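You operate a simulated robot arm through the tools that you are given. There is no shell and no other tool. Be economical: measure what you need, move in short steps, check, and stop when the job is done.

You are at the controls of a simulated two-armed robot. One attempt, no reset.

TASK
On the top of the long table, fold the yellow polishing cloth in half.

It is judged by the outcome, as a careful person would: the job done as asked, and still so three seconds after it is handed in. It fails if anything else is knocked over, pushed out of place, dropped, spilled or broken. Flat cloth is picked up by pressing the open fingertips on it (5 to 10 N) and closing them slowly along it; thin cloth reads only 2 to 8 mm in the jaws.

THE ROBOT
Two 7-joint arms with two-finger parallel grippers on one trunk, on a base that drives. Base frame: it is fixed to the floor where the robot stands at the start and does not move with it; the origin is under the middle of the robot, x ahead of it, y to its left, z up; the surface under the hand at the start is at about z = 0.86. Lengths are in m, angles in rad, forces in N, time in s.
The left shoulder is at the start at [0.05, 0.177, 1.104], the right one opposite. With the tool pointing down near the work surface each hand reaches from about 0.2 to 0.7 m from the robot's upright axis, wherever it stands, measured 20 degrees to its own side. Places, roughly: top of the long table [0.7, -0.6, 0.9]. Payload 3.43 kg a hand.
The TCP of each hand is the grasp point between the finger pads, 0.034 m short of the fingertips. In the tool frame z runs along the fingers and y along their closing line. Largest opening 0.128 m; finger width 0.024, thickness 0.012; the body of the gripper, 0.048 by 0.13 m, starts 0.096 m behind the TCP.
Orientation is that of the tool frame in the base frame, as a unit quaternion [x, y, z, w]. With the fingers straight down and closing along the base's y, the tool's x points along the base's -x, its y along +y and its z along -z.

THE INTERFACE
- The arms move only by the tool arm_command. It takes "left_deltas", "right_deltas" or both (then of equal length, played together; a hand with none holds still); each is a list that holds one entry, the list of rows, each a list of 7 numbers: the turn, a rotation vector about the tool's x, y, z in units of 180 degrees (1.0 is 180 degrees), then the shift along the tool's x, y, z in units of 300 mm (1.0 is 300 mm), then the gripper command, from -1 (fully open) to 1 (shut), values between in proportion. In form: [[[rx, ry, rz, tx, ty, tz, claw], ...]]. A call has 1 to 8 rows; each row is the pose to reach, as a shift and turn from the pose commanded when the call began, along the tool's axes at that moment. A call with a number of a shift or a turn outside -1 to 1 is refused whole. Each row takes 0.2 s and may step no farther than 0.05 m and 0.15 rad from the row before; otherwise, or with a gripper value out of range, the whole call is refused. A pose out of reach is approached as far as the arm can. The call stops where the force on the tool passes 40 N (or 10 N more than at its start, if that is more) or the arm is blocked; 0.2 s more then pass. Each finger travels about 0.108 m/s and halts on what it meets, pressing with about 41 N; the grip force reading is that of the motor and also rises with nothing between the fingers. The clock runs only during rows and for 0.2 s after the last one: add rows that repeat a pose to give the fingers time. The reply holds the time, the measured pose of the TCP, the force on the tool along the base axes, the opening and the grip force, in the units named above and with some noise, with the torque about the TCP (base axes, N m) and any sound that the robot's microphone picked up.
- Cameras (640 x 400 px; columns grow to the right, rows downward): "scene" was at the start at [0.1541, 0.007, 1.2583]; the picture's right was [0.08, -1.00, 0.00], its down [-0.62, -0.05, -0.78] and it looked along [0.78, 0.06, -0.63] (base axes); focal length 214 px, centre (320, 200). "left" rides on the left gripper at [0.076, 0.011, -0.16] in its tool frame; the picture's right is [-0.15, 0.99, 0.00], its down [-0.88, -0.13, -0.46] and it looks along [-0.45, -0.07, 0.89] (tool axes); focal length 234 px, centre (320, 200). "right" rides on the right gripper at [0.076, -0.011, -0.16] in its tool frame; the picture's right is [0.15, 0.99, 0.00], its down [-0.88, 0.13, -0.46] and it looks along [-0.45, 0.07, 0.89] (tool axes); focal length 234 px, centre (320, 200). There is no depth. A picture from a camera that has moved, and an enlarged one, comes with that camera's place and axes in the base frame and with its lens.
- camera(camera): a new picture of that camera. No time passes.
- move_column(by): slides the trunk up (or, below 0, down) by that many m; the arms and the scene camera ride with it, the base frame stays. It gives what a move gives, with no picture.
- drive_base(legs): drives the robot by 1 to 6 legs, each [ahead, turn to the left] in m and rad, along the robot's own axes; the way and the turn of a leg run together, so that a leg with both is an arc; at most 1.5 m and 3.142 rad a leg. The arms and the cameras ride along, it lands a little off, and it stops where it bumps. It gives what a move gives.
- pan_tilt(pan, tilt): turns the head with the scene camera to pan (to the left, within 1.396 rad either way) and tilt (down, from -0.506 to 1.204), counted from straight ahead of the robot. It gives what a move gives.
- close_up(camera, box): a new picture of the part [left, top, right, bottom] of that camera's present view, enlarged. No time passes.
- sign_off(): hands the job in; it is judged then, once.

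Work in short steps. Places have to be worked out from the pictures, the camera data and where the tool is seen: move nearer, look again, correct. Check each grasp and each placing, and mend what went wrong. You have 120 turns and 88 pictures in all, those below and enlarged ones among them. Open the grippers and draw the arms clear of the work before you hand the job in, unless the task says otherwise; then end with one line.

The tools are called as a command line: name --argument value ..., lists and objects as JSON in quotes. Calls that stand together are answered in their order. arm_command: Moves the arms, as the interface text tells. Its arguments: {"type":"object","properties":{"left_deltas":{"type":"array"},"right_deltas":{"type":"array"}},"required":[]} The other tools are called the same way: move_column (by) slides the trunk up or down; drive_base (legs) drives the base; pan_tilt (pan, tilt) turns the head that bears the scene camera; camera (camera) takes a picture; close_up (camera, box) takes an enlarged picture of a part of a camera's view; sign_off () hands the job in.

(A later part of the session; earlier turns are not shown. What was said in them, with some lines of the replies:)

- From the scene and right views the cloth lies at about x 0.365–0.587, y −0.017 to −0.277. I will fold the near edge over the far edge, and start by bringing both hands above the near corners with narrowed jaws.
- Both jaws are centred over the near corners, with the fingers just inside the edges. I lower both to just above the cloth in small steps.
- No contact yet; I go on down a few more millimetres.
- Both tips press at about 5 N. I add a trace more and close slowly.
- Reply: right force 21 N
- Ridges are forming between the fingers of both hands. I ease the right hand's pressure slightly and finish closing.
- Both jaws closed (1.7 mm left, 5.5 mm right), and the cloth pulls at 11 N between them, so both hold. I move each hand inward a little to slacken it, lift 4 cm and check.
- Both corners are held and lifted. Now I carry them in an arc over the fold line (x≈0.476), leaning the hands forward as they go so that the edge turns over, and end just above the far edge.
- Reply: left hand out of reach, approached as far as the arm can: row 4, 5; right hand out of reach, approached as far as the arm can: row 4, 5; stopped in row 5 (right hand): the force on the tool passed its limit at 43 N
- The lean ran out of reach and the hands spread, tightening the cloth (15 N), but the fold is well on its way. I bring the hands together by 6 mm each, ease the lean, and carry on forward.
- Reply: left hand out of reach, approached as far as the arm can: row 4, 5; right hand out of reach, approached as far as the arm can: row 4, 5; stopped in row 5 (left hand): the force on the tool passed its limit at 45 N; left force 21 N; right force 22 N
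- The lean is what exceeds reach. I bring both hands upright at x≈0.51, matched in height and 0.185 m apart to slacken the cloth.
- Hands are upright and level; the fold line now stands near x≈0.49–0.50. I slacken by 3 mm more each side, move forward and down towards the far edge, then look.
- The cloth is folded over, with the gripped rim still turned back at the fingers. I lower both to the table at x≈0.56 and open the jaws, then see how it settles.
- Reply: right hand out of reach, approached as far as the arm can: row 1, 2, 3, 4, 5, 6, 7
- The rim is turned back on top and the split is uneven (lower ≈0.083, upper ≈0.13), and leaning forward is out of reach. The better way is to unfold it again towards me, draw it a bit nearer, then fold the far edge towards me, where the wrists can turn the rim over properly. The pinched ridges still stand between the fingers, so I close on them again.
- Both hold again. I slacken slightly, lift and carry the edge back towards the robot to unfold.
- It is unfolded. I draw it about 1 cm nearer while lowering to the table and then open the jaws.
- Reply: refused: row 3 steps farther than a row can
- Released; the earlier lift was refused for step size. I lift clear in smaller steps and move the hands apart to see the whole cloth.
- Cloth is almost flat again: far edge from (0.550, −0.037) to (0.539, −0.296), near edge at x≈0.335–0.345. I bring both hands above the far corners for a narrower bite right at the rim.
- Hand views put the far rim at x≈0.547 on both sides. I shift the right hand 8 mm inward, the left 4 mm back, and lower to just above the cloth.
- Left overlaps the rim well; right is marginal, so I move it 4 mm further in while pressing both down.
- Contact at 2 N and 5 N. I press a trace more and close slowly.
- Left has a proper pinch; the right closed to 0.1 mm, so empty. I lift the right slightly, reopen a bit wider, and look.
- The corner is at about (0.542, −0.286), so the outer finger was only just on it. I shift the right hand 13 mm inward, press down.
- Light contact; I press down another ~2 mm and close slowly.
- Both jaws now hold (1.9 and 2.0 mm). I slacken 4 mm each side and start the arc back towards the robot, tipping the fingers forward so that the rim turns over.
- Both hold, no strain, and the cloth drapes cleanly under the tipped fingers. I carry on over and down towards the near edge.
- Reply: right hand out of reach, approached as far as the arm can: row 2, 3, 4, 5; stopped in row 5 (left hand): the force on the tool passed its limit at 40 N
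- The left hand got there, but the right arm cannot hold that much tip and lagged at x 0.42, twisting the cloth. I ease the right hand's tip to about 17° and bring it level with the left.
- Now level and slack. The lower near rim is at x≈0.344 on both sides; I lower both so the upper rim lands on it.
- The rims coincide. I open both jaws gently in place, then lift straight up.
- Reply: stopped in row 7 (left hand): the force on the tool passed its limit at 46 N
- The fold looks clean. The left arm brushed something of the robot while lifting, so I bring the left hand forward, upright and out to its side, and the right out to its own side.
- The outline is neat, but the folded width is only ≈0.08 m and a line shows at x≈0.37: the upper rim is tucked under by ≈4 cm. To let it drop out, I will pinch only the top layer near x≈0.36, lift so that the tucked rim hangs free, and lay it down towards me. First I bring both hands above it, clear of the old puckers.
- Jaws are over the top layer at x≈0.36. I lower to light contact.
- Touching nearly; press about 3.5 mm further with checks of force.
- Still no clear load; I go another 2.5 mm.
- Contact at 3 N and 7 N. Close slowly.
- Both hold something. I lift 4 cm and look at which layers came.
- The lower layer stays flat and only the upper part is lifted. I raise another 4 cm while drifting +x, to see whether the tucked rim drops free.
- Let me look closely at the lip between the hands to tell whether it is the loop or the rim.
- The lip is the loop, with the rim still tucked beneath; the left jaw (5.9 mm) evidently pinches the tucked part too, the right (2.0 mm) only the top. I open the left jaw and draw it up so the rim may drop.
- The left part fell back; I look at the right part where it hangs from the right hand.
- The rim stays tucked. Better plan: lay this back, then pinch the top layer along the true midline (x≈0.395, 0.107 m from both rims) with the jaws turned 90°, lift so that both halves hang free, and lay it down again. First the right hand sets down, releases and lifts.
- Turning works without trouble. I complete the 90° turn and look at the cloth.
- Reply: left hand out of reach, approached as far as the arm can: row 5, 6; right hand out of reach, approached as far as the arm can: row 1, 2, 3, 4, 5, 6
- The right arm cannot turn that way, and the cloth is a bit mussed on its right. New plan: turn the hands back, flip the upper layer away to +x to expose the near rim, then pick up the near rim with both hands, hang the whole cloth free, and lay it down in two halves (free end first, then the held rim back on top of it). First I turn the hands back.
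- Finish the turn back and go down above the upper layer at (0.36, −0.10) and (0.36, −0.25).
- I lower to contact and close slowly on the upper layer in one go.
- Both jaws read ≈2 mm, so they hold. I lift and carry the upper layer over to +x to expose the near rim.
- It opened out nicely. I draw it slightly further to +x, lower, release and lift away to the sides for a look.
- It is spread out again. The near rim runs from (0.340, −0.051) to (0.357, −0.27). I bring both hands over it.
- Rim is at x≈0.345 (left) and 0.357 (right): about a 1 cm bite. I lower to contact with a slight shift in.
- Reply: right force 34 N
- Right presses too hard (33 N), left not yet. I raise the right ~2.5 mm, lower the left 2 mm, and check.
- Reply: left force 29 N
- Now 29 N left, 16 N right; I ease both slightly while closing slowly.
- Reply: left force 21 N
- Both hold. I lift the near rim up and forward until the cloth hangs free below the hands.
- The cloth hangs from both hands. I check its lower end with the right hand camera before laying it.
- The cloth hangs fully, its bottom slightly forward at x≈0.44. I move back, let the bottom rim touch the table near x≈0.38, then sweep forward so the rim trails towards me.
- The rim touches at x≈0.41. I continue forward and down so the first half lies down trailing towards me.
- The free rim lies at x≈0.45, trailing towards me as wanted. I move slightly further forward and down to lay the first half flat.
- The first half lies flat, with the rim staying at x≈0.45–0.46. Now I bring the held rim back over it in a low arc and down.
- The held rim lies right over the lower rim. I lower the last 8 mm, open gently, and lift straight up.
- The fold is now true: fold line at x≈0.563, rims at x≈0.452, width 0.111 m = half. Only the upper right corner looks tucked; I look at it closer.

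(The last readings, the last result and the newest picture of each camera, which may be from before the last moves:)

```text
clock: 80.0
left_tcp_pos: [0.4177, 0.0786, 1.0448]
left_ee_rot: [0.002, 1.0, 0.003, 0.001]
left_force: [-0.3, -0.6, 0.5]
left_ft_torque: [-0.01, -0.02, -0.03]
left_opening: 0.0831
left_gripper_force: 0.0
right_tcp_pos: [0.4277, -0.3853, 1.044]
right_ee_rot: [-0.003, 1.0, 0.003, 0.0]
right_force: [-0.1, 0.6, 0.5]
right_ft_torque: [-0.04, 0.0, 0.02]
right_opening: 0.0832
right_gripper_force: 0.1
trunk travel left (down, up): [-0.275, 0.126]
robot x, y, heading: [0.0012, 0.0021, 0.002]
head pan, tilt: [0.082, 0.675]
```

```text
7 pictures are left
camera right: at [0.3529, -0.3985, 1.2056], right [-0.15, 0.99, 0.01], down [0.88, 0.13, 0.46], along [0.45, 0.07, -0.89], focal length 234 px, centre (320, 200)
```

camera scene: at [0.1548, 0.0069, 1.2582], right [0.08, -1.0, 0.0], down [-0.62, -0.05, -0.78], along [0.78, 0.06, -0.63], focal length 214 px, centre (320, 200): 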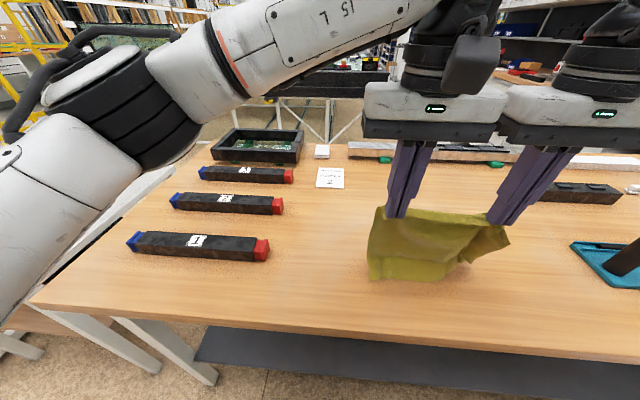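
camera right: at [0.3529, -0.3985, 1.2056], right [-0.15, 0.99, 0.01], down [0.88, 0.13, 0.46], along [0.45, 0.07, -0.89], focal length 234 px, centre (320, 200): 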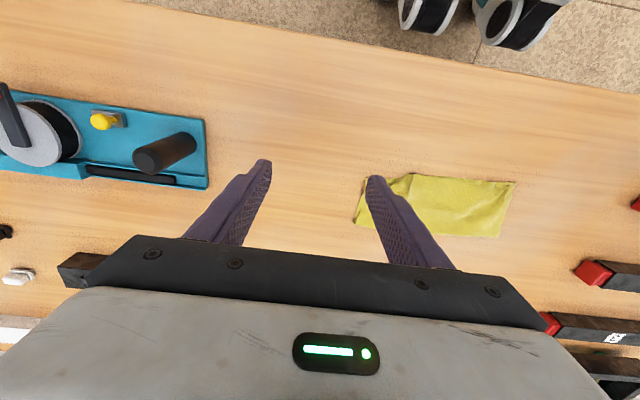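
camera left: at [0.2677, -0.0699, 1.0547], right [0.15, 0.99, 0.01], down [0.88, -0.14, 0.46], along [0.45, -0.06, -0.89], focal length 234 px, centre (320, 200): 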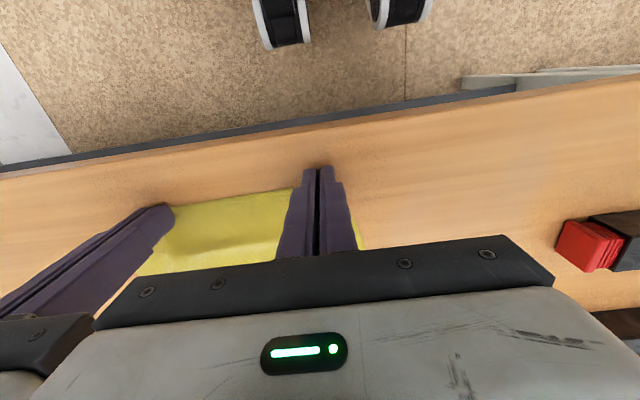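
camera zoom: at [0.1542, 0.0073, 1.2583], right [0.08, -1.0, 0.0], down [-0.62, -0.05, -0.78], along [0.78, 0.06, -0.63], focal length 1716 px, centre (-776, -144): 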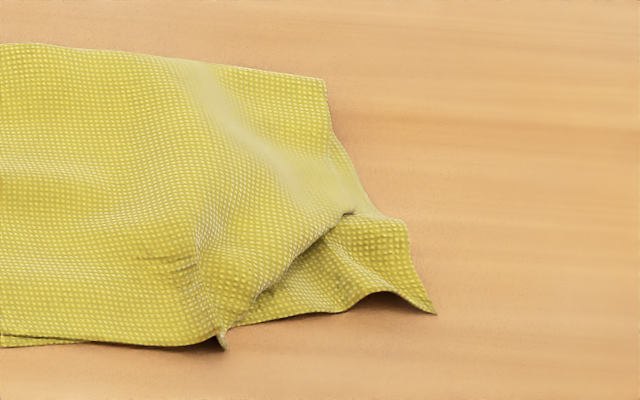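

The tuck is a small triangle (~3.5 cm) at one upper corner; the cloth is otherwise neatly halved, and another lift would risk the fold. One last check of the whole scene.

camera --camera "scene"

```text
6 pictures are left
camera scene: at [0.1542, 0.0073, 1.2583], right [0.08, -1.0, 0.0], down [-0.62, -0.05, -0.78], along [0.78, 0.06, -0.63], focal length 214 px, centre (320, 200)
```

scene: 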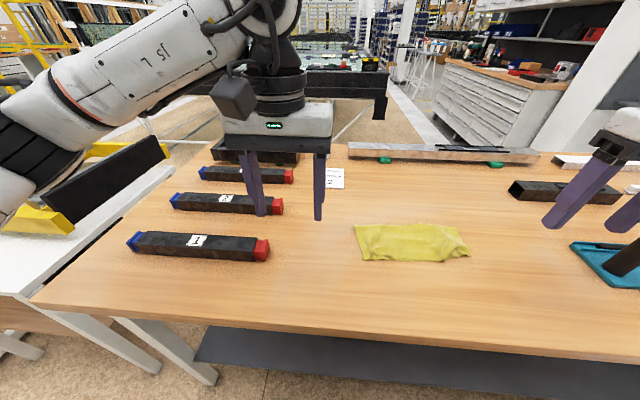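

The cloth lies folded in half on the table, everything else is where it was, and both hands are open and clear, so I hand in.

sign_off

```text
The job is handed in.
```

The yellow polishing cloth is folded in half on the long table, about 0.11 m wide; one upper corner is tucked under by about 3.5 cm, which I left because lifting it again risked the fold.
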